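You operate a simulated robot arm through the tools that you are given. There is no shell and no other tool.

You are at the controls of a simulated robot arm. One attempt, no reset.

Task
Form a card in the green mould and drain it with the bellows.
Fine: shake it even over the small vat, three strokes on the card drain grate, then back on the slatted board; other moulds and controls stay.

It is judged by the outcome, as a careful person would: the job done as asked, and still so three seconds after it is handed in. It fails if anything else is knocked over, pushed out of place, dropped, spilled or broken.

Robot
A 7-joint arm with a two-finger gripper, fixed in place. Base frame: the origin is at the foot of the arm, x ahead of it, y to its left, z up. Readings come in mm, rad, newtons and seconds.
With the tool pointing down near the work surface it reaches from about 340 to 780 mm from the base axis. Its first joint turns from -2.496 to 2.496 rad. Payload 2.45 kg.
The TCP is the grasp point between the finger pads, 26 mm short of the fingertips. In the tool frame z runs along the fingers and y along their closing line. Largest opening 96 mm; the body of the gripper starts 69 mm behind the TCP.
Orientation is that of the tool frame in the base frame, as a unit quaternion [x, y, z, w]. With the fingers straight down and closing along the base's y, the tool's x points along the base's -x, its y along +y and its z along -z.

Tools
- The arm moves only by the tool apply_moves. Its argument "series" is a list of rows, each an object of numbers (a shift or turn left out is 0, a gripper value left out holds the last): "gripper": the opening, from 0 (shut) to 1 (fully open); "tx", "ty", "tz": the shift along the base's x, y, z in mm; "rx", "ry", "rz": the turn, a rotation vector about the base's x, y, z in degrees. In form: [{"gripper": .., "tx": .., "ty": .., "tz": .., "rx": .., "ry": .., "rz": ..}, ...]. A call has 1 to 20 rows; each row is the pose to reach, as a shift and turn from the pose commanded when the call began. Rows are played at 5 a second. More than 50 mm and 0.15 rad between two rows, or a gripper value outside its range, and nothing of the call is played. Where a pose cannot be reached the arm comes as near as it can. A force on the tool above 40 N (or 10 N above the force at the start of the call, whichever is more), or a blocked arm, ends the call early, and 0.2 s more pass. The fingers move at their own pace and stop on an object; they squeeze with about 45 N. The grip force told is the motor's: it shows also when the fingers shut on nothing. Time passes only in rows, and 0.2 s behind the last, so rows that repeat a pose let the fingers close. It gives the time, the measured TCP pose, the force on the tool (base axes), the opening and the grip force at its end, in the units of the frame above (readings bear some noise), with the torque about the TCP (base axes, N m) and any sound that the robot's microphone picked up.
- Cameras (640 x 400 px; columns grow to the right, rows downward): "scene" is fixed at [402.7, -651.3, 1574.7]; the picture's right is [0.66, 0.75, 0.00], its down [0.67, -0.60, -0.43] and it looks along [-0.32, 0.29, -0.90] (base axes); focal length 214 px, centre (320, 200). "wrist" rides on the gripper at [82, 3, -98] in the tool frame; the picture's right is [-0.04, 1.00, 0.00], its down [-0.73, -0.03, -0.68] and it looks along [-0.68, -0.03, 0.73] (tool axes); focal length 256 px, centre (320, 200). There is no depth. A picture from a camera that has moved, and an enlarged one, comes with that camera's place and axes in the base frame and with its lens.
- snapshot(camera): a new picture of that camera. It takes no simulated time.
- lift_body(by): slides the trunk up (or, below 0, down) by that many mm; the arm rides with it, the base frame stays. It gives what a move gives, with no picture.
- zoom(camera, box): a new picture of the part [left, top, right, bottom] of that camera's present view, enlarged. It takes no simulated time.
- close_job(): hands the job in; it is judged then, once.

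Nothing tells you positions but the pictures and the camera data. Unless the task says otherwise, let go and move clear before handing in.

The tools are called as name(argument=value, ...) on one line, values as JSON. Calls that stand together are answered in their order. apply_moves: Moves the arm, as the interface text tells. Its arguments: {"type":"object","properties":{"series":{"type":"array","items":{"type":"object","properties":{"gripper":{"type":"number"},"tx":{"type":"number"},"ty":{"type":"number"},"tz":{"type":"number"},"rx":{"type":"number"},"ry":{"type":"number"},"rz":{"type":"number"}}}}},"required":["series"]} The other tools are called the same way: lift_body (by) slides the trunk up or down; snapshot (camera) takes a picture; zoom (camera, box) takes an enlarged picture of a part of a camera's view; close_job () hands the job in.

At the start:

```text
clock: 0.0
tool_pos: [346.5, -209.6, 1213.1]
orientation: [0.0, 1.0, 0.0, 0.001]
ft_force: [0.0, -0.2, 1.5]
ft_torque: [0.03, -0.02, -0.01]
finger_gap: 96.0
grip_force: 0.1
trunk travel left (down, up): [-575.0, 65.0]
```

scene: 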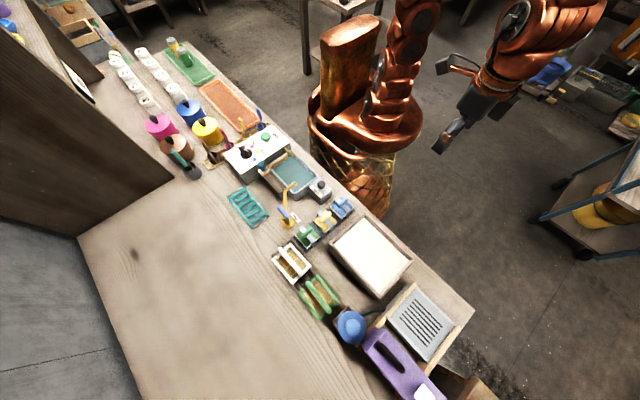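
wrist: 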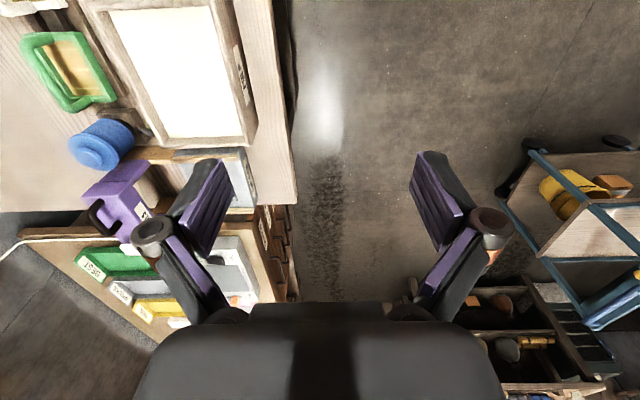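

I see a long workbench with many things on it: a white-filled vat, a grey grate, a green mould, a blue bellows-like object and a purple object. I'll zoom in to identify each before moving.

zoom(camera="scene", box=[260, 180, 480, 320])

zoom(camera="scene", box=[300, 270, 500, 400])

zoom(camera="scene", box=[200, 90, 380, 230])

zoom(camera="wrist", box=[0, 0, 300, 190])

zoom(camera="wrist", box=[0, 140, 300, 340])

zoom(camera="scene", box=[40, 0, 280, 180])

```text
2.86 times, centred on (370, 250) of scene
camera zoom: at [402.7, -651.3, 1574.7], right [0.66, 0.75, 0.0], down [0.67, -0.6, -0.43], along [-0.32, 0.29, -0.9], focal length 613 px, centre (177, 57)
```

zoom: 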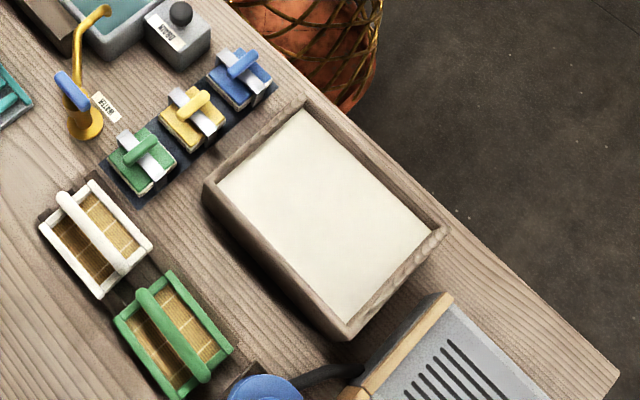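

```text
3.08 times, centred on (400, 335) of scene
camera zoom: at [402.7, -651.3, 1574.7], right [0.66, 0.75, 0.0], down [0.67, -0.6, -0.43], along [-0.32, 0.29, -0.9], focal length 660 px, centre (74, -215)
```

zoom: 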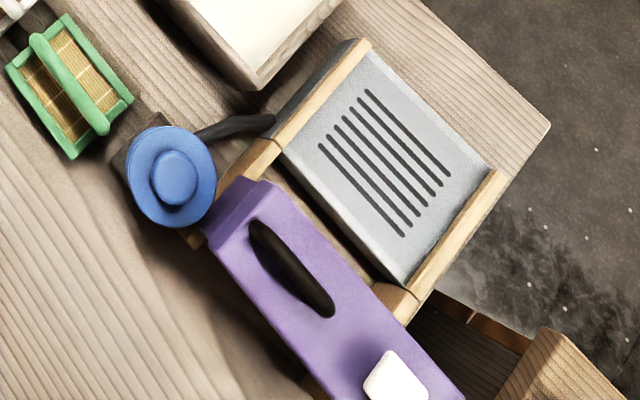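

```text
2.86 times, centred on (290, 160) of scene
camera zoom: at [402.7, -651.3, 1574.7], right [0.66, 0.75, 0.0], down [0.67, -0.6, -0.43], along [-0.32, 0.29, -0.9], focal length 613 px, centre (406, 314)
```

zoom: 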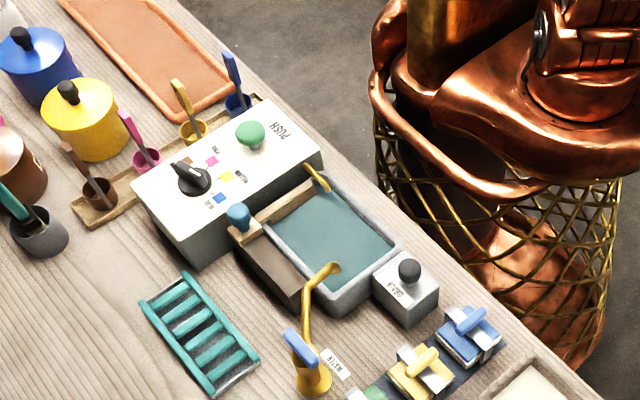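

```text
2.11 times, centred on (150, 95) of wrist
camera zoom: at [264.7, -207.4, 1310.1], right [0.04, 1.0, 0.0], down [0.73, -0.03, 0.68], along [0.68, -0.03, -0.73], focal length 539 px, centre (678, 421)
```

zoom: 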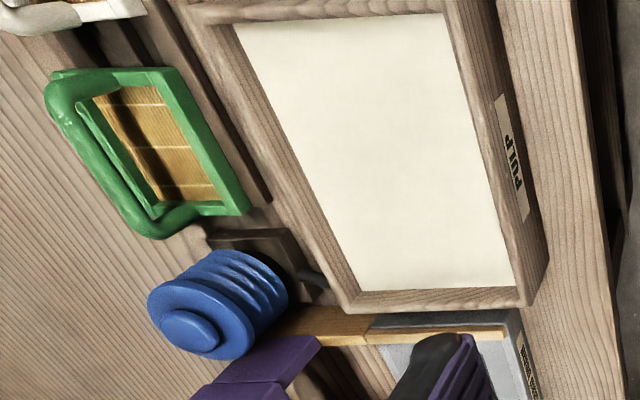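

```text
2.00 times, centred on (150, 240) of wrist
camera zoom: at [264.7, -207.4, 1310.1], right [0.04, 1.0, 0.0], down [0.73, -0.03, 0.68], along [0.68, -0.03, -0.73], focal length 512 px, centre (660, 120)
```

zoom: 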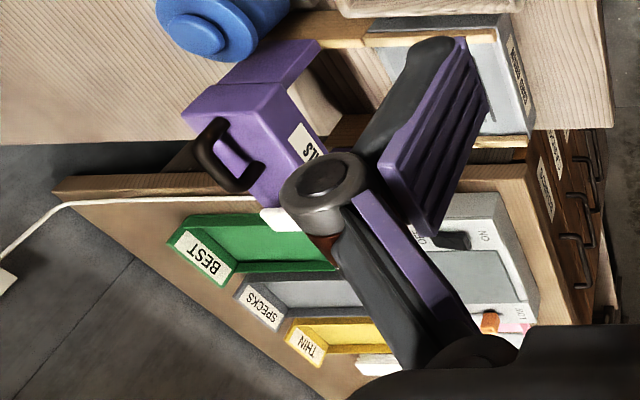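

```text
2.22 times, centred on (160, 90) of scene
camera zoom: at [402.7, -651.3, 1574.7], right [0.66, 0.75, 0.0], down [0.67, -0.6, -0.43], along [-0.32, 0.29, -0.9], focal length 477 px, centre (676, 444)
```

zoom: 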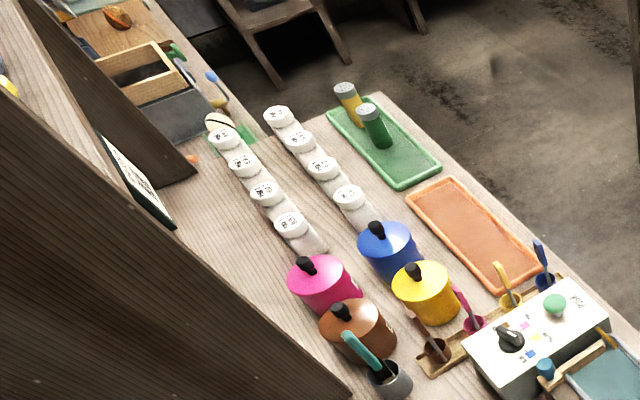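

The white vat labelled PULP sits beside the green and white moulds, the blue bellows has a hose to the slotted grate, and there's a teal rack further along. I'll zoom further to read labels and see what the moulds rest on.

zoom(camera="scene", box=[260, 230, 350, 330])

zoom(camera="scene", box=[220, 130, 350, 240])

zoom(camera="wrist", box=[170, 80, 270, 160])

zoom(camera="wrist", box=[220, 140, 290, 200])

zoom(camera="wrist", box=[0, 0, 120, 80])

```text
4.00 times, centred on (305, 280) of scene
camera zoom: at [402.7, -651.3, 1574.7], right [0.66, 0.75, 0.0], down [0.67, -0.6, -0.43], along [-0.32, 0.29, -0.9], focal length 858 px, centre (380, -120)
```

zoom: 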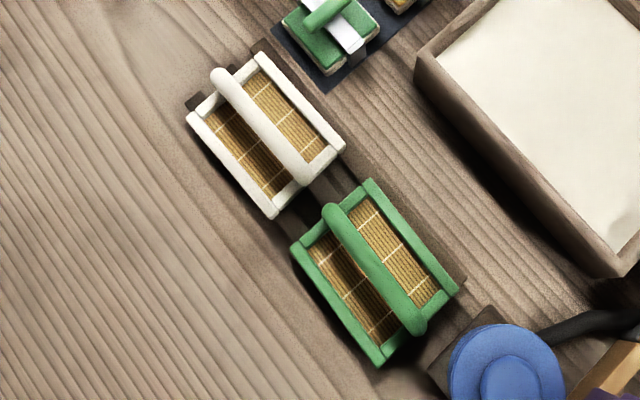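

```text
3.64 times, centred on (285, 185) of scene
camera zoom: at [402.7, -651.3, 1574.7], right [0.66, 0.75, 0.0], down [0.67, -0.6, -0.43], along [-0.32, 0.29, -0.9], focal length 780 px, centre (447, 254)
```

zoom: 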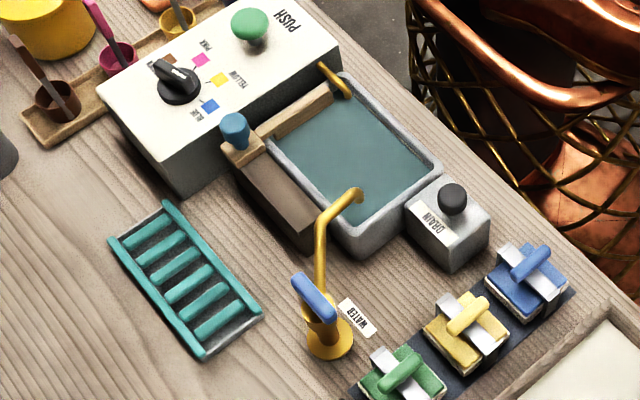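

```text
5.00 times, centred on (220, 120) of wrist
camera zoom: at [264.7, -207.4, 1310.1], right [0.04, 1.0, 0.0], down [0.73, -0.03, 0.68], along [0.68, -0.03, -0.73], focal length 1280 px, centre (820, 600)
```

zoom: 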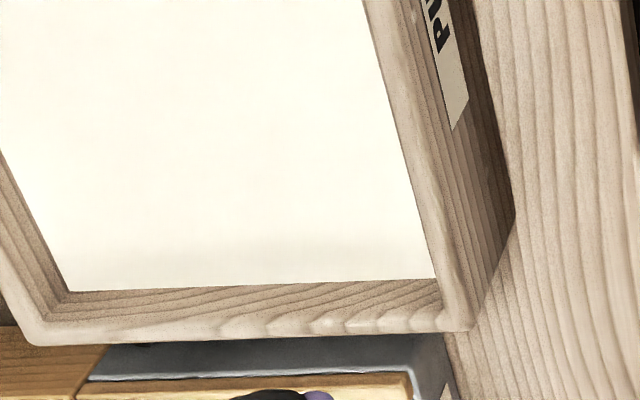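

```text
6.67 times, centred on (255, 170) of wrist
camera zoom: at [264.7, -207.4, 1310.1], right [0.04, 1.0, 0.0], down [0.73, -0.03, 0.68], along [0.68, -0.03, -0.73], focal length 1707 px, centre (753, 400)
```

zoom: 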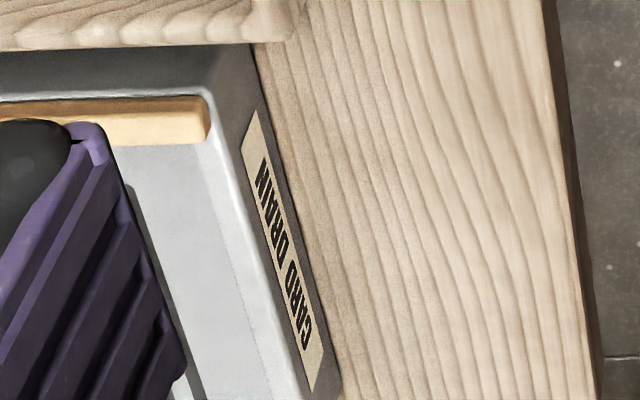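

```text
5.00 times, centred on (60, 40) of wrist
camera zoom: at [264.7, -207.4, 1310.1], right [0.04, 1.0, 0.0], down [0.73, -0.03, 0.68], along [0.68, -0.03, -0.73], focal length 1280 px, centre (1620, 1000)
```

zoom: 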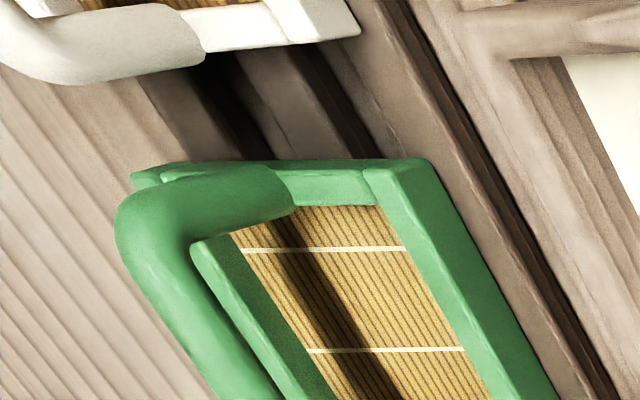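

The bench top is at about z=815 and runs along x, on the −y side of the robot. The pulp vat is near (413,−431), the green mould near (392,−639), the grate near (640,−466) and the bellows near (500,−628). I'll turn the wrist camera to face the bench for a better look.

apply_moves(series=[{"rz": -7.5}, {"rz": -15}, {"rz": -22.5}, {"rz": -30}, {"rz": -37.5}, {"rz": -45}, {"rz": -52.5}, {"rz": -60}, {"rz": -67.5}, {"rz": -75}, {"rz": -82.5}, {"rz": -90}, {"rz": -90}])

snapshot(camera="wrist")

```text
clock: 2.8
tool_pos: [346.0, -210.5, 1211.9]
orientation: [0.707, 0.707, 0.0, 0.0]
ft_force: [0.6, -0.1, 0.0]
ft_torque: [0.03, -0.02, 0.02]
finger_gap: 96.1
grip_force: 0.0
trunk travel left (down, up): [-575.0, 65.0]
```

```text
taken
camera wrist: at [349.5, -128.7, 1310.3], right [1.0, -0.04, 0.0], down [-0.03, -0.73, 0.68], along [-0.03, -0.68, -0.73], focal length 256 px, centre (320, 200)
```

wrist: 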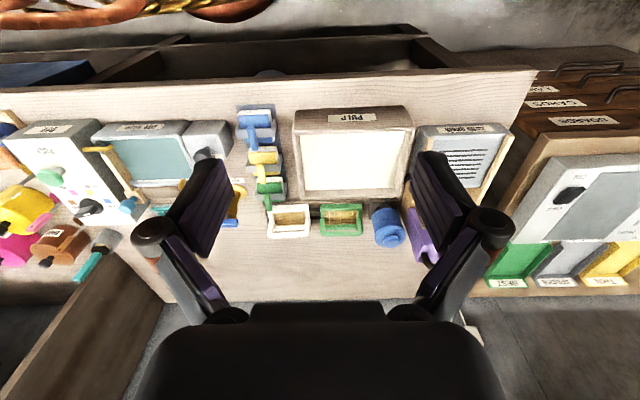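

I now have the bench in view with labels facing the robot. I'll read them.

zoom(camera="wrist", box=[230, 90, 430, 250])

zoom(camera="wrist", box=[0, 100, 240, 250])

zoom(camera="wrist", box=[80, 110, 240, 200])

zoom(camera="wrist", box=[360, 100, 540, 250])

zoom(camera="wrist", box=[460, 40, 640, 300])

```text
2.50 times, centred on (330, 170) of wrist
camera zoom: at [349.5, -128.7, 1310.3], right [1.0, -0.04, 0.0], down [-0.03, -0.73, 0.68], along [-0.03, -0.68, -0.73], focal length 640 px, centre (295, 275)
```

zoom: 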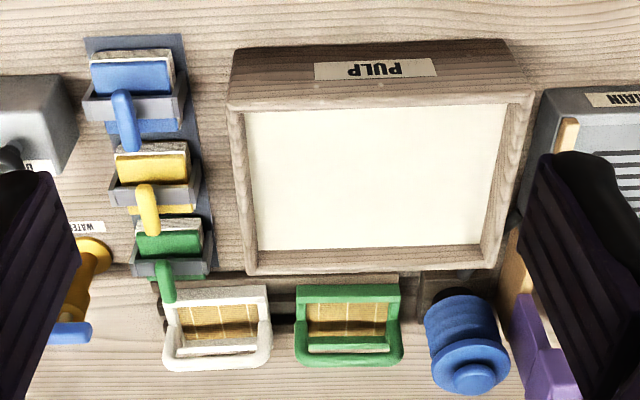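

```text
2.67 times, centred on (120, 175) of wrist
camera zoom: at [349.5, -128.7, 1310.3], right [1.0, -0.04, 0.0], down [-0.03, -0.73, 0.68], along [-0.03, -0.68, -0.73], focal length 683 px, centre (853, 267)
```

zoom: 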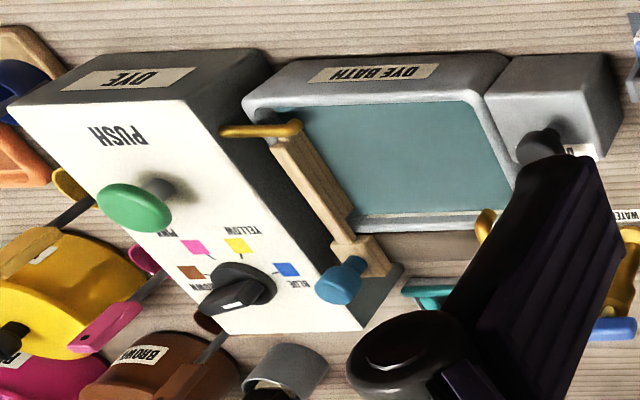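

```text
4.00 times, centred on (160, 155) of wrist
camera zoom: at [349.5, -128.7, 1310.3], right [1.0, -0.04, 0.0], down [-0.03, -0.73, 0.68], along [-0.03, -0.68, -0.73], focal length 1024 px, centre (960, 380)
```

zoom: 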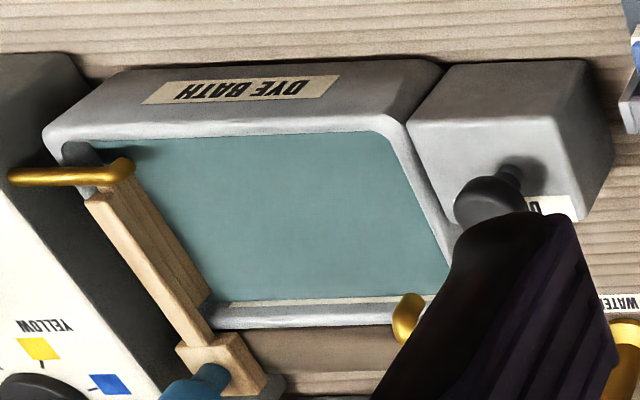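

```text
2.67 times, centred on (450, 175) of wrist
camera zoom: at [349.5, -128.7, 1310.3], right [1.0, -0.04, 0.0], down [-0.03, -0.73, 0.68], along [-0.03, -0.68, -0.73], focal length 683 px, centre (-27, 267)
```

zoom: 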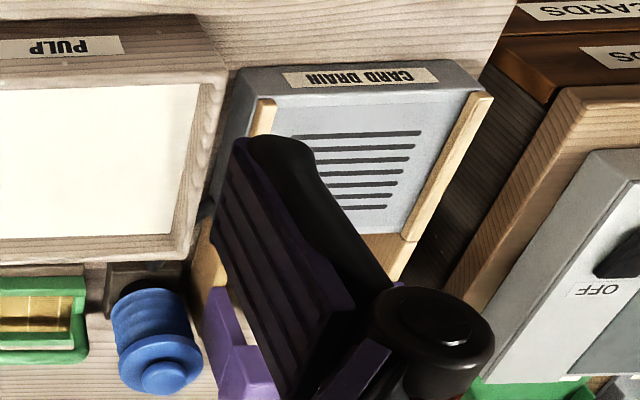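

```text
1.54 times, centred on (550, 170) of wrist
camera zoom: at [349.5, -128.7, 1310.3], right [1.0, -0.04, 0.0], down [-0.03, -0.73, 0.68], along [-0.03, -0.68, -0.73], focal length 394 px, centre (-34, 246)
```

zoom: 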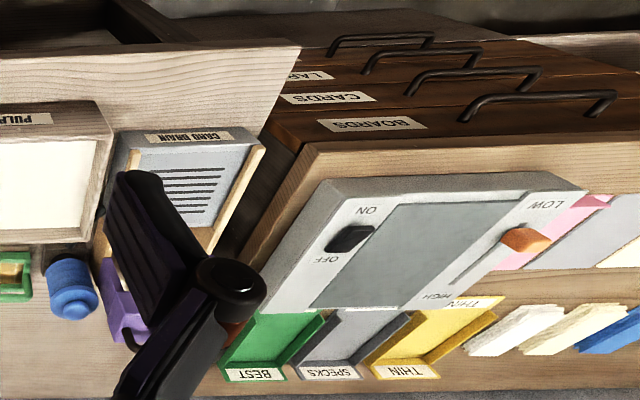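

The small vat is the PULP one, the grate is labelled CARD DRAIN, and the green mould's arched handle runs along x at about (386,−641,890). I'll lower the trunk and move the camera near the mould, well above everything.

lift_body(by=-200)

apply_moves(series=[{"ty": -30, "rz": 7.5}, {"ty": -60, "rz": 15}, {"ty": -90, "rz": 22.5}, {"ty": -120, "rz": 30}, {"ty": -150, "rz": 37.5}, {"ty": -180, "rz": 45}, {"ty": -210, "rz": 52.5}, {"ty": -240, "rz": 60}, {"ty": -270, "rz": 67.5}, {"ty": -300, "rz": 75}, {"ty": -330, "rz": 82.5}, {"ty": -360, "rz": 90}, {"ty": -390, "rz": 90}, {"ty": -420, "rz": 90}, {"ty": -420, "rz": 90}])

snapshot(camera="wrist")

snapshot(camera="scene")

```text
clock: 5.0
tool_pos: [346.2, -209.7, 1011.7]
orientation: [0.707, 0.708, 0.0, -0.001]
ft_force: [0.1, 0.3, 0.5]
ft_torque: [0.01, -0.05, 0.02]
finger_gap: 96.2
grip_force: 0.0
trunk travel left (down, up): [-375.0, 265.0]
```

```text
clock: 8.2
tool_pos: [326.9, -526.0, 983.2]
orientation: [-0.001, 1.0, -0.001, 0.0]
ft_force: [0.0, 1.2, 0.5]
ft_torque: [0.0, -0.01, -0.01]
finger_gap: 95.9
grip_force: 0.1
out of reach, approached as far as the arm can: row 9, 10, 11, 12, 13, 14, 15
trunk travel left (down, up): [-375.0, 265.0]
```

```text
taken
camera wrist: at [245.7, -523.3, 1081.6], right [0.04, 1.0, 0.0], down [0.73, -0.03, 0.68], along [0.68, -0.03, -0.73], focal length 256 px, centre (320, 200)
```

wrist: 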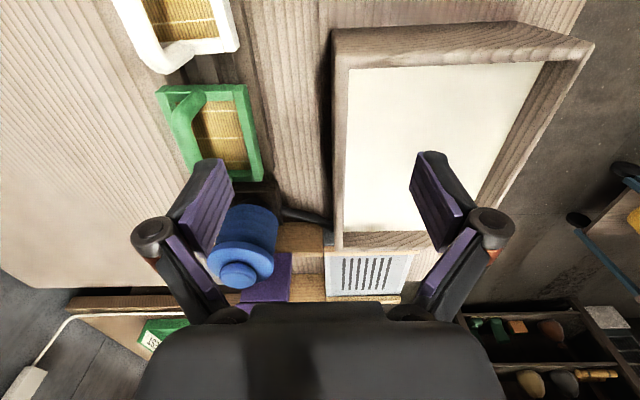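

```text
taken
```

scene: 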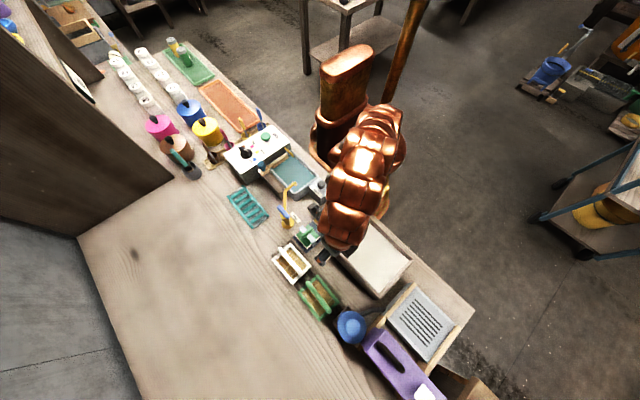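

The arm ran out of reach because the trunk is too low for this height. I'll raise the trunk again and come down with the arm instead, watching the reported pose.

lift_body(by=200)

apply_moves(series=[{"tz": -30}, {"tz": -60}, {"tz": -90}, {"tz": -120}, {"tz": -150}, {"tz": -180}, {"tz": -180}])

snapshot(camera="wrist")

```text
clock: 10.3
tool_pos: [327.7, -527.9, 1183.1]
orientation: [-0.001, 1.0, 0.001, 0.0]
ft_force: [-0.3, -0.6, 0.0]
ft_torque: [-0.03, 0.01, -0.01]
finger_gap: 95.8
grip_force: 0.1
trunk travel left (down, up): [-575.0, 65.0]
```

```text
clock: 11.9
tool_pos: [327.0, -528.6, 1003.3]
orientation: [0.0, 1.0, 0.0, 0.0]
ft_force: [0.7, 0.4, 0.7]
ft_torque: [0.02, -0.01, 0.0]
finger_gap: 96.0
grip_force: 0.1
trunk travel left (down, up): [-575.0, 65.0]
```

```text
taken
camera wrist: at [245.8, -525.7, 1101.4], right [0.04, 1.0, 0.0], down [0.73, -0.03, 0.68], along [0.68, -0.03, -0.73], focal length 256 px, centre (320, 200)
```

wrist: 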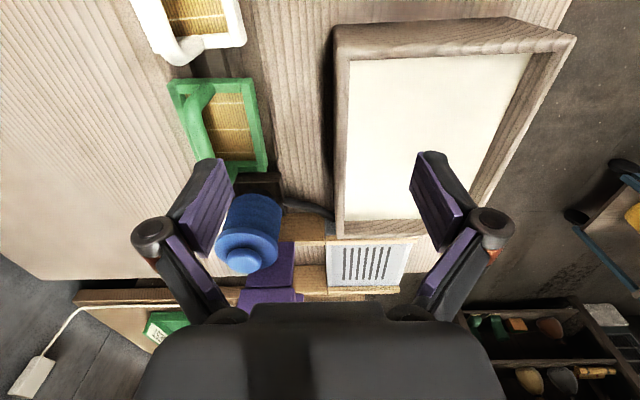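

The pose is now under control. I'll slide so the wrist camera looks straight along the mould's handle.

apply_moves(series=[{"tx": -8, "ty": -28, "tz": -5}, {"tx": -15, "ty": -56, "tz": -10}, {"tx": -22, "ty": -84, "tz": -15}, {"tx": -27, "ty": -112, "tz": -20}, {"tx": -27, "ty": -112, "tz": -20}])

snapshot(camera="wrist")

zoom(camera="wrist", box=[240, 100, 440, 240])

```text
clock: 13.1
tool_pos: [299.8, -639.6, 983.3]
orientation: [-0.001, 1.0, 0.0, 0.0]
ft_force: [0.6, 0.5, -0.1]
ft_torque: [-0.02, 0.0, 0.01]
finger_gap: 96.1
grip_force: 0.0
trunk travel left (down, up): [-575.0, 65.0]
```

```text
taken
camera wrist: at [217.4, -636.3, 1080.7], right [0.04, 1.0, 0.0], down [0.73, -0.03, 0.68], along [0.68, -0.03, -0.73], focal length 256 px, centre (320, 200)
```

wrist: 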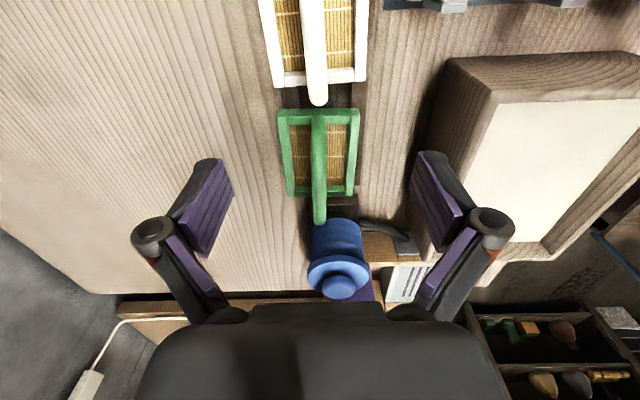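

```text
2.86 times, centred on (340, 170) of wrist
camera zoom: at [217.4, -636.3, 1080.7], right [0.04, 1.0, 0.0], down [0.73, -0.03, 0.68], along [0.68, -0.03, -0.73], focal length 731 px, centre (263, 286)
```

zoom: 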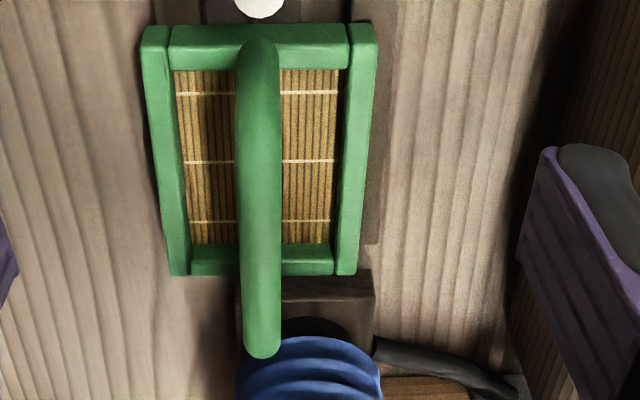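

The green mould's frame spans roughly x 325–437, y −683 to −604, with a round handle bar about 14 mm thick along its centre line near y=−643. I'll move above it and check the height with both cameras.

apply_moves(series=[{"tx": 20, "ty": -1, "tz": -8}, {"tx": 40, "ty": -2, "tz": -16}, {"tx": 60, "ty": -3, "tz": -24}, {"tx": 78, "ty": -4, "tz": -32}, {"tx": 78, "ty": -4, "tz": -38}, {"tx": 78, "ty": -4, "tz": -38}])

snapshot(camera="wrist")

zoom(camera="scene", box=[260, 230, 380, 330])

```text
clock: 14.5
tool_pos: [378.8, -641.9, 944.8]
orientation: [0.0, 1.0, 0.001, 0.001]
ft_force: [-0.7, -0.5, -0.5]
ft_torque: [-0.01, 0.01, 0.03]
finger_gap: 96.0
grip_force: 0.0
trunk travel left (down, up): [-575.0, 65.0]
```

```text
taken
camera wrist: at [297.2, -638.7, 1042.6], right [0.04, 1.0, 0.0], down [0.73, -0.03, 0.68], along [0.68, -0.03, -0.73], focal length 256 px, centre (320, 200)
```

wrist: 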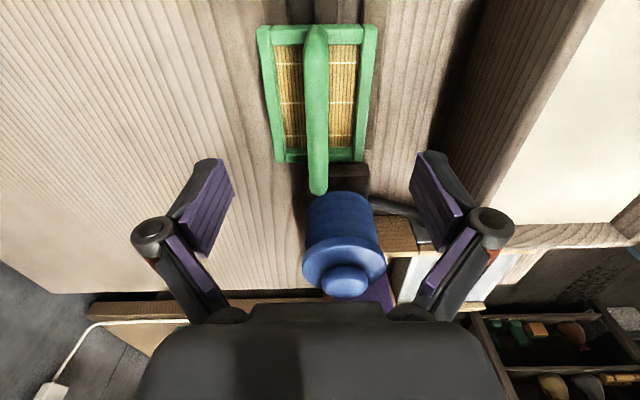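

```text
4.00 times, centred on (320, 280) of scene
camera zoom: at [402.7, -651.3, 1574.7], right [0.66, 0.75, 0.0], down [0.67, -0.6, -0.43], along [-0.32, 0.29, -0.9], focal length 858 px, centre (320, -120)
```

zoom: 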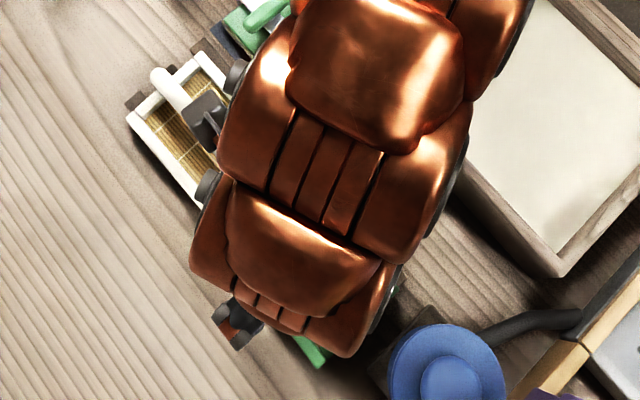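

From two wrist views the handle bar is at z≈882, centred near (384,−644), with the frame top about z≈837. I'll lower over the bar and check before closing.

apply_moves(series=[{"tx": 3, "ty": -1, "tz": -10}, {"tx": 6, "ty": -2, "tz": -20}, {"tx": 6, "ty": -2, "tz": -30}, {"tx": 6, "ty": -2, "tz": -40}, {"tx": 6, "ty": -2, "tz": -50}, {"tx": 6, "ty": -2, "tz": -58}, {"tx": 6, "ty": -2, "tz": -64}, {"tx": 6, "ty": -2, "tz": -64}])

snapshot(camera="wrist")

zoom(camera="scene", box=[270, 240, 370, 330])

```text
clock: 16.3
tool_pos: [384.4, -644.0, 880.5]
orientation: [0.001, 1.0, -0.001, 0.001]
ft_force: [0.2, 0.4, 0.0]
ft_torque: [-0.02, -0.02, 0.01]
finger_gap: 96.0
grip_force: 0.0
trunk travel left (down, up): [-575.0, 65.0]
```

```text
taken
camera wrist: at [302.9, -641.7, 978.9], right [0.04, 1.0, 0.0], down [0.73, -0.03, 0.68], along [0.68, -0.03, -0.73], focal length 256 px, centre (320, 200)
```

wrist: 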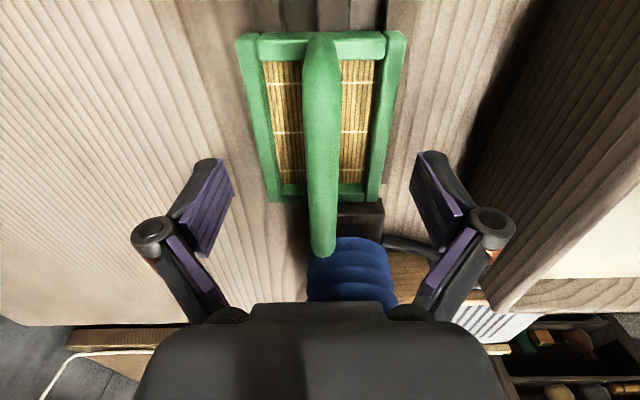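

```text
4.44 times, centred on (320, 285) of scene
camera zoom: at [402.7, -651.3, 1574.7], right [0.66, 0.75, 0.0], down [0.67, -0.6, -0.43], along [-0.32, 0.29, -0.9], focal length 953 px, centre (320, -178)
```

zoom: 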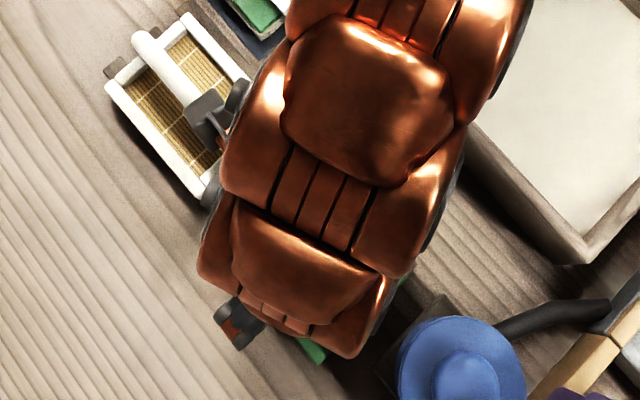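

The bar lies centred between the pads at the right depth, so I'll close on it.

apply_moves(series=[{"gripper": 0.1}, {"gripper": 0.1}, {"gripper": 0.1}, {"gripper": 0.1}, {"gripper": 0.1}, {"gripper": 0.0}, {"gripper": 0.0}, {"gripper": 0.0}])

snapshot(camera="wrist")

```text
clock: 18.1
tool_pos: [384.8, -644.7, 879.8]
orientation: [0.0, 1.0, 0.0, 0.0]
ft_force: [0.3, -0.1, 0.2]
ft_torque: [0.02, 0.01, -0.03]
finger_gap: 12.9
grip_force: 39.1
trunk travel left (down, up): [-575.0, 65.0]
```

```text
taken
camera wrist: at [303.0, -641.7, 978.9], right [0.04, 1.0, 0.0], down [0.73, -0.03, 0.68], along [0.68, -0.03, -0.73], focal length 256 px, centre (320, 200)
```

wrist: 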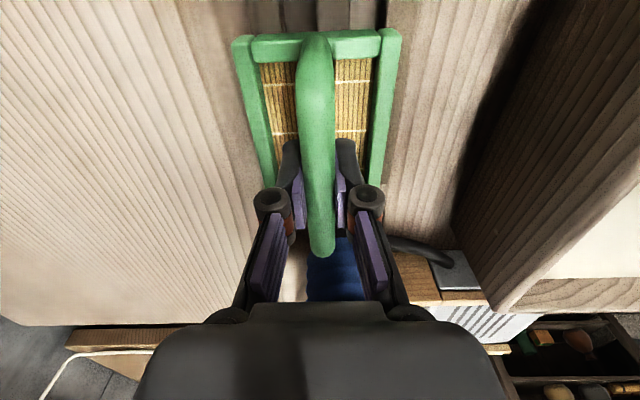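

The grip holds at 12.9 mm. I'll lift the mould straight up gently and look at it.

apply_moves(series=[{"tz": 4}, {"tz": 10}, {"tz": 18}, {"tz": 26}, {"tz": 34}, {"tz": 42}, {"tz": 50}, {"tz": 60}, {"tz": 70}, {"tz": 80}, {"tz": 90}, {"tz": 90}])

snapshot(camera="wrist")

snapshot(camera="scene")

```text
clock: 20.7
tool_pos: [383.9, -642.7, 971.6]
orientation: [0.0, 1.0, 0.001, 0.0]
ft_force: [-0.9, 0.0, -0.7]
ft_torque: [-0.02, -0.02, -0.03]
finger_gap: 13.4
grip_force: 40.2
trunk travel left (down, up): [-575.0, 65.0]
```

```text
taken
camera wrist: at [302.5, -640.6, 1069.8], right [0.04, 1.0, 0.0], down [0.73, -0.03, 0.68], along [0.68, -0.03, -0.73], focal length 256 px, centre (320, 200)
```

wrist: 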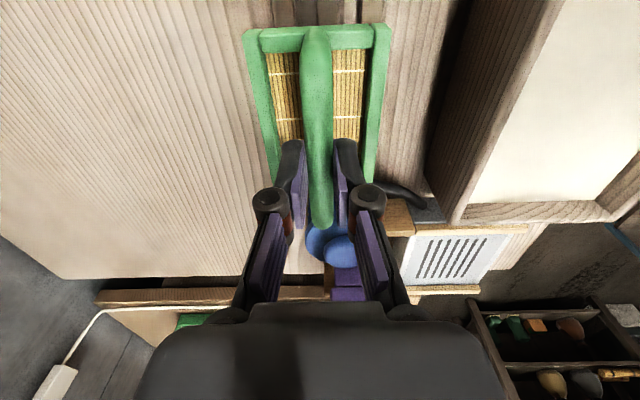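

```text
taken
```

scene: 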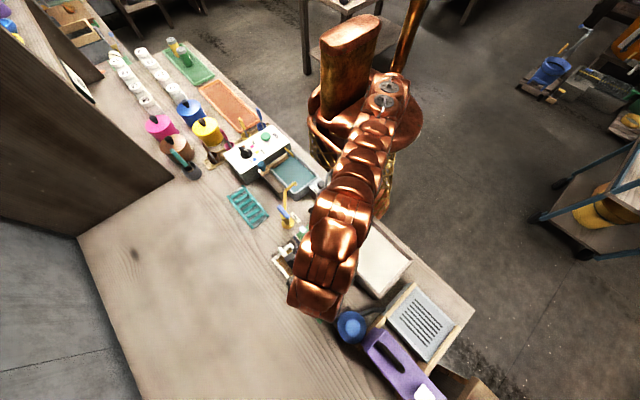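

The mould looks about 22 mm lower between the fingers than when I gripped it. I'll zoom in to check for slip before anything else.

zoom(camera="wrist", box=[220, 10, 420, 260])

zoom(camera="scene", box=[260, 240, 380, 340])

```text
1.60 times, centred on (320, 135) of wrist
camera zoom: at [302.5, -640.6, 1069.8], right [0.04, 1.0, 0.0], down [0.73, -0.03, 0.68], along [0.68, -0.03, -0.73], focal length 410 px, centre (320, 304)
```

zoom: 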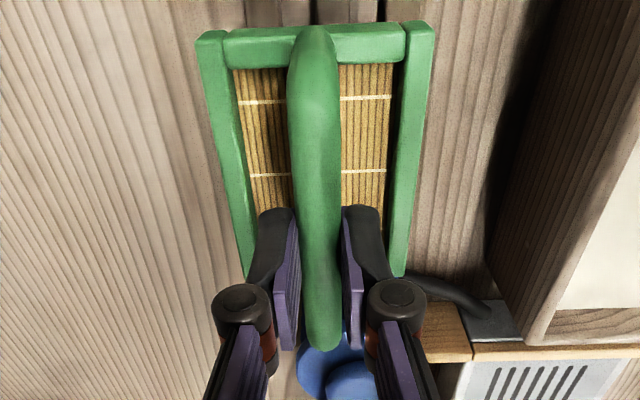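

```text
4.00 times, centred on (320, 290) of scene
camera zoom: at [402.7, -651.3, 1574.7], right [0.66, 0.75, 0.0], down [0.67, -0.6, -0.43], along [-0.32, 0.29, -0.9], focal length 858 px, centre (320, -160)
```

zoom: 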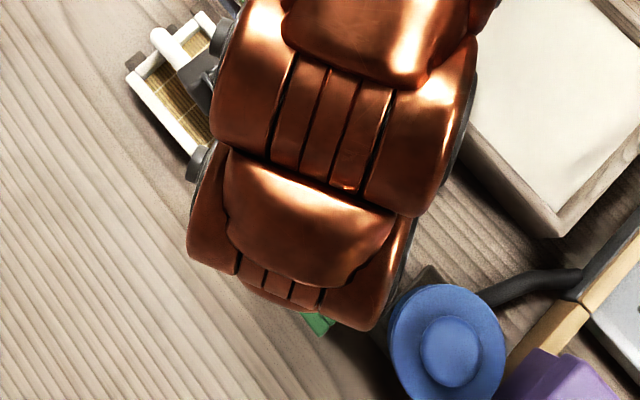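

The mould has slid down in the grip. I'll lower it back toward the board slowly and see whether it is still slipping.

apply_moves(series=[{"tz": -12}, {"tz": -24}, {"tz": -36}, {"tz": -46}, {"tz": -52}, {"tz": -52}])

zoom(camera="wrist", box=[220, 10, 420, 260])

```text
clock: 22.1
tool_pos: [383.7, -643.6, 918.5]
orientation: [0.0, 1.0, 0.0, 0.0]
ft_force: [-0.5, -0.4, -1.1]
ft_torque: [0.0, 0.0, -0.04]
finger_gap: 13.7
grip_force: 39.9
trunk travel left (down, up): [-575.0, 65.0]
```

```text
1.60 times, centred on (320, 135) of wrist
camera zoom: at [302.8, -640.8, 1017.5], right [0.04, 1.0, 0.0], down [0.73, -0.03, 0.68], along [0.68, -0.03, -0.73], focal length 410 px, centre (320, 304)
```

zoom: 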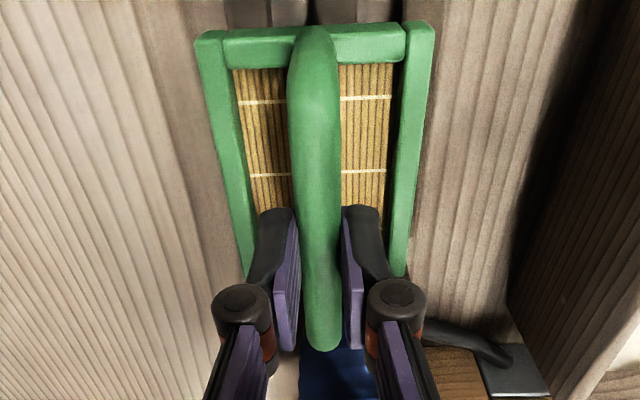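

It holds steady now with no further slip, but it sits near the fingertips. I'll set it down on the board, open, and regrip the bar deeper.

apply_moves(series=[{"tz": -6}, {"tz": -12}, {"tz": -15}, {"tz": -17}, {"tz": -19}, {"tz": -20}, {"tz": -20}])

zoom(camera="wrist", box=[220, 10, 420, 260])

```text
clock: 23.7
tool_pos: [383.9, -642.8, 900.7]
orientation: [-0.001, 1.0, -0.002, 0.001]
ft_force: [4.5, -3.4, 28.3]
ft_torque: [-0.09, -0.15, -0.01]
finger_gap: 13.4
grip_force: 40.1
trunk travel left (down, up): [-575.0, 65.0]
```

```text
1.60 times, centred on (320, 135) of wrist
camera zoom: at [302.2, -640.5, 999.2], right [0.04, 1.0, 0.0], down [0.73, -0.03, 0.68], along [0.68, -0.03, -0.73], focal length 410 px, centre (320, 304)
```

zoom: 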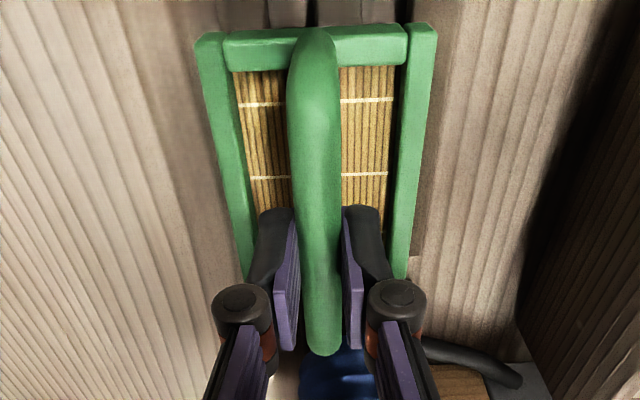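

It touches the board at TCP z≈901, with 28 N and no slip. Now I'll open slightly, go down to about z=874 and regrip.

apply_moves(series=[{"tz": 1, "gripper": 0.14}, {"tz": 1, "gripper": 0.4}, {"tz": 1, "gripper": 0.4}, {"tz": 1, "gripper": 0.4}, {"tz": -4}, {"tz": -9}, {"tz": -14}, {"tz": -19}, {"tz": -23}, {"tz": -25}, {"tz": -25}])

snapshot(camera="wrist")

```text
clock: 26.1
tool_pos: [385.0, -642.6, 873.0]
orientation: [0.001, 1.0, 0.001, 0.0]
ft_force: [-0.7, 0.1, 0.5]
ft_torque: [0.03, -0.01, 0.03]
finger_gap: 38.5
grip_force: 0.0
trunk travel left (down, up): [-575.0, 65.0]
```

```text
taken
camera wrist: at [303.2, -640.7, 972.3], right [0.04, 1.0, 0.0], down [0.73, -0.03, 0.68], along [0.68, -0.03, -0.73], focal length 256 px, centre (320, 200)
```

wrist: 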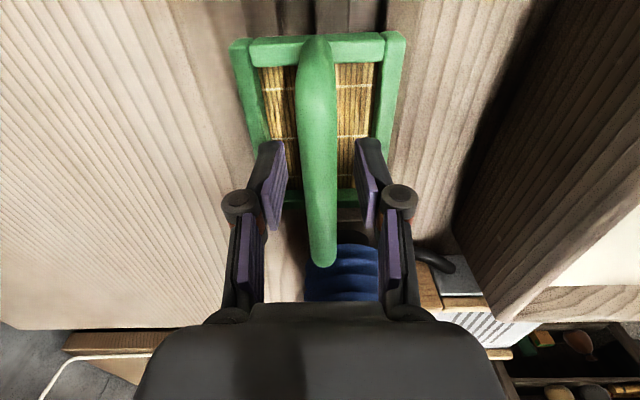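

Tips are clear of the frame and the bar is deep between the pads. Closing.

apply_moves(series=[{"gripper": 0.0}, {"gripper": 0.0}, {"gripper": 0.0}, {"gripper": 0.0}, {"gripper": 0.0}, {"gripper": 0.0}])

zoom(camera="wrist", box=[220, 10, 420, 270])

apply_moves(series=[{"tz": 1}, {"tz": 3}, {"tz": 6}, {"tz": 10}, {"tz": 14}, {"tz": 14}])

zoom(camera="wrist", box=[220, 10, 420, 270])

```text
clock: 27.5
tool_pos: [385.2, -643.5, 874.0]
orientation: [-0.001, 1.0, 0.0, 0.001]
ft_force: [0.0, 0.1, -0.5]
ft_torque: [-0.01, 0.0, 0.02]
finger_gap: 11.8
grip_force: 39.0
trunk travel left (down, up): [-575.0, 65.0]
```

```text
1.54 times, centred on (320, 140) of wrist
camera zoom: at [303.1, -640.7, 972.2], right [0.04, 1.0, 0.0], down [0.73, -0.03, 0.68], along [0.68, -0.03, -0.73], focal length 394 px, centre (320, 292)
```

zoom: 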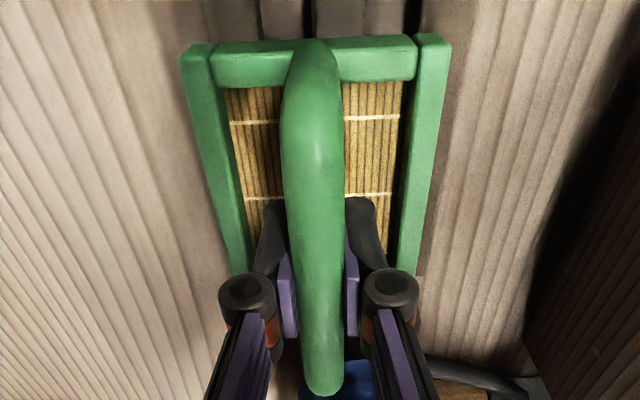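

```text
clock: 28.9
tool_pos: [383.7, -645.1, 886.7]
orientation: [0.0, 1.0, 0.0, 0.001]
ft_force: [0.4, -1.0, -0.2]
ft_torque: [-0.04, 0.0, 0.02]
finger_gap: 12.4
grip_force: 38.6
trunk travel left (down, up): [-575.0, 65.0]
```

```text
1.54 times, centred on (320, 140) of wrist
camera zoom: at [302.8, -641.6, 986.0], right [0.04, 1.0, 0.0], down [0.73, -0.03, 0.68], along [0.68, -0.03, -0.73], focal length 394 px, centre (320, 292)
```

zoom: 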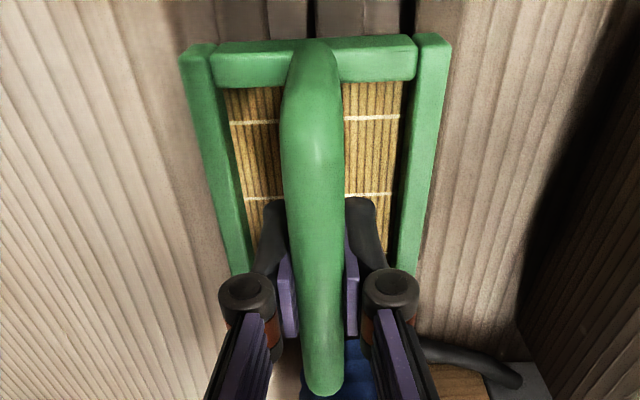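

No slip this time: mould and fingers rise together. I'll continue lifting to clear the vat rim (z≈890).

apply_moves(series=[{"tz": 8}, {"tz": 16}, {"tz": 26}, {"tz": 36}, {"tz": 46}, {"tz": 56}, {"tz": 66}, {"tz": 76}, {"tz": 86}, {"tz": 86}])

snapshot(camera="wrist")

```text
clock: 31.1
tool_pos: [383.3, -643.4, 973.5]
orientation: [0.0, 1.0, -0.001, 0.0]
ft_force: [-0.7, -0.1, -0.3]
ft_torque: [0.0, -0.03, -0.01]
finger_gap: 11.9
grip_force: 38.2
trunk travel left (down, up): [-575.0, 65.0]
```

```text
taken
camera wrist: at [302.7, -639.9, 1071.7], right [0.04, 1.0, 0.0], down [0.73, -0.03, 0.68], along [0.68, -0.03, -0.73], focal length 256 px, centre (320, 200)
```

wrist: 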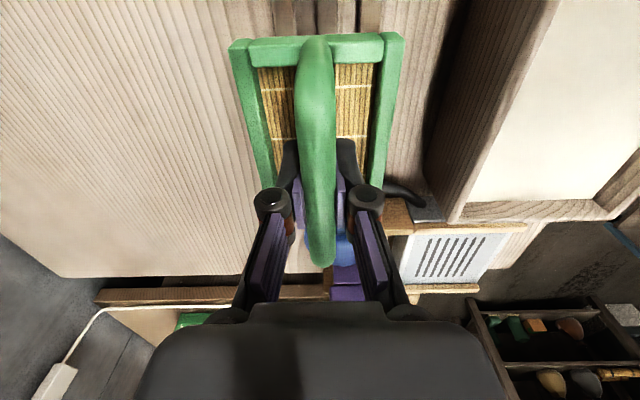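

The grip is solid. I'll carry the mould over the vat's centre, about (404,−433), at a safe height and measure the vat from there.

apply_moves(series=[{"tx": 2, "ty": 15, "tz": 6}, {"tx": 4, "ty": 35, "tz": 12}, {"tx": 6, "ty": 60, "tz": 20}, {"tx": 8, "ty": 85, "tz": 20}, {"tx": 10, "ty": 110, "tz": 20}, {"tx": 13, "ty": 135, "tz": 20}, {"tx": 15, "ty": 160, "tz": 20}, {"tx": 18, "ty": 185, "tz": 20}, {"tx": 20, "ty": 202, "tz": 20}, {"tx": 20, "ty": 210, "tz": 20}, {"tx": 20, "ty": 210, "tz": 20}])

snapshot(camera="wrist")

zoom(camera="scene", box=[270, 180, 470, 320])

```text
clock: 33.5
tool_pos: [404.8, -434.5, 994.8]
orientation: [0.0, 1.0, 0.0, -0.001]
ft_force: [-0.4, 0.1, -1.4]
ft_torque: [-0.01, 0.0, -0.02]
finger_gap: 12.0
grip_force: 38.4
trunk travel left (down, up): [-575.0, 65.0]
```

```text
taken
camera wrist: at [323.5, -431.3, 1092.4], right [0.04, 1.0, 0.0], down [0.73, -0.03, 0.68], along [0.68, -0.03, -0.73], focal length 256 px, centre (320, 200)
```

wrist: 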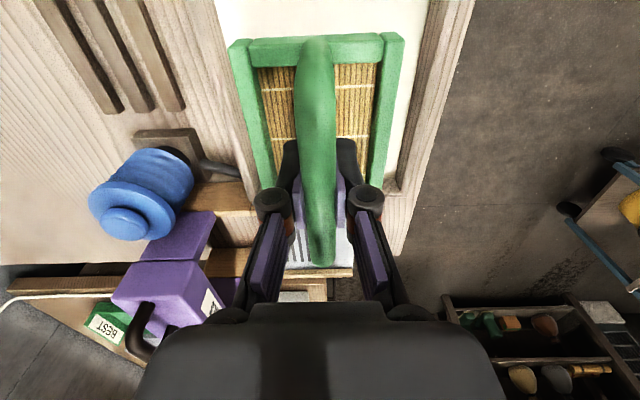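

```text
2.86 times, centred on (370, 250) of scene
camera zoom: at [402.7, -651.3, 1574.7], right [0.66, 0.75, 0.0], down [0.67, -0.6, -0.43], along [-0.32, 0.29, -0.9], focal length 613 px, centre (177, 57)
```

zoom: 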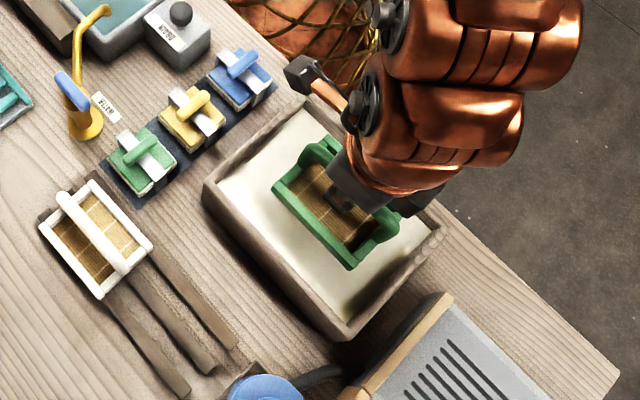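

The mould is centred over the pulp: inner walls at about y −498 to −365 and x 313–497, leaving ample margin. I'll lower it slowly and check the level.

apply_moves(series=[{"tz": -10}, {"tz": -22}, {"tz": -34}, {"tz": -46}, {"tz": -56}, {"tz": -64}, {"tz": -70}, {"tz": -70}])

snapshot(camera="wrist")

zoom(camera="scene", box=[300, 200, 440, 300])

```text
clock: 35.3
tool_pos: [405.0, -433.2, 924.1]
orientation: [0.0, 1.0, 0.0, 0.0]
ft_force: [0.2, -0.1, -0.3]
ft_torque: [0.02, -0.04, 0.01]
finger_gap: 12.3
grip_force: 38.6
trunk travel left (down, up): [-575.0, 65.0]
```

```text
taken
camera wrist: at [323.0, -431.5, 1022.1], right [0.04, 1.0, 0.0], down [0.73, -0.03, 0.68], along [0.68, -0.03, -0.73], focal length 256 px, centre (320, 200)
```

wrist: 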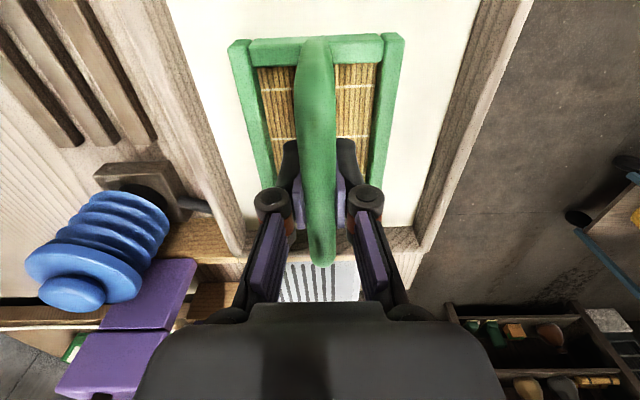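

```text
4.00 times, centred on (370, 250) of scene
camera zoom: at [402.7, -651.3, 1574.7], right [0.66, 0.75, 0.0], down [0.67, -0.6, -0.43], along [-0.32, 0.29, -0.9], focal length 858 px, centre (120, 0)
```

zoom: 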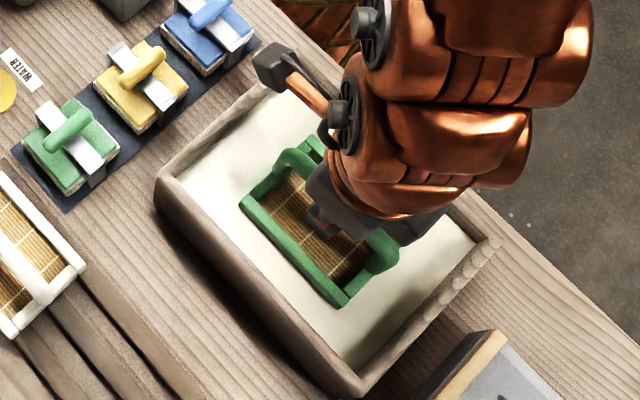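

Margins look good on all sides. I'll dip the mould under the pulp surface slowly, hold briefly, and check.

apply_moves(series=[{"tz": -4}, {"tz": -8}, {"tz": -12}, {"tz": -16}, {"tz": -20}, {"tz": -24}, {"tz": -24}])

snapshot(camera="wrist")

zoom(camera="scene", box=[300, 200, 440, 300])

```text
clock: 36.9
tool_pos: [404.4, -434.2, 901.3]
orientation: [0.0, 1.0, 0.0, 0.0]
ft_force: [0.4, 0.5, -0.3]
ft_torque: [-0.05, -0.04, -0.03]
finger_gap: 12.1
grip_force: 38.6
trunk travel left (down, up): [-575.0, 65.0]
```

```text
taken
camera wrist: at [322.9, -431.5, 998.7], right [0.04, 1.0, 0.0], down [0.73, -0.03, 0.68], along [0.68, -0.03, -0.73], focal length 256 px, centre (320, 200)
```

wrist: 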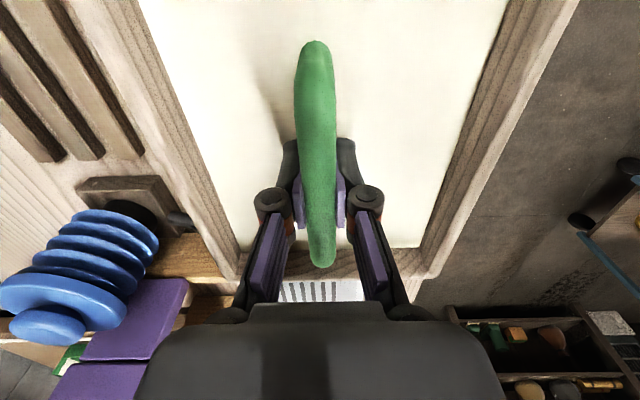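

```text
4.00 times, centred on (370, 250) of scene
camera zoom: at [402.7, -651.3, 1574.7], right [0.66, 0.75, 0.0], down [0.67, -0.6, -0.43], along [-0.32, 0.29, -0.9], focal length 858 px, centre (120, 0)
```

zoom: 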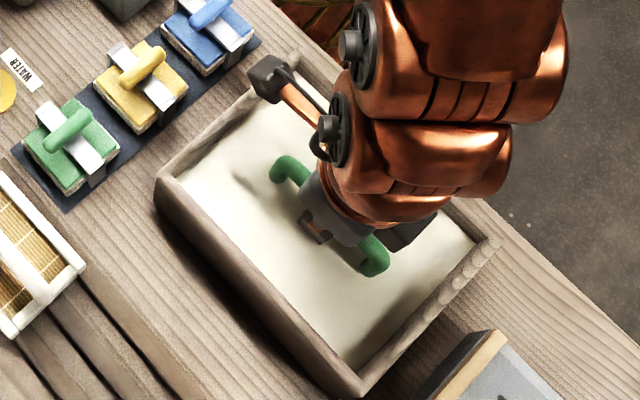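

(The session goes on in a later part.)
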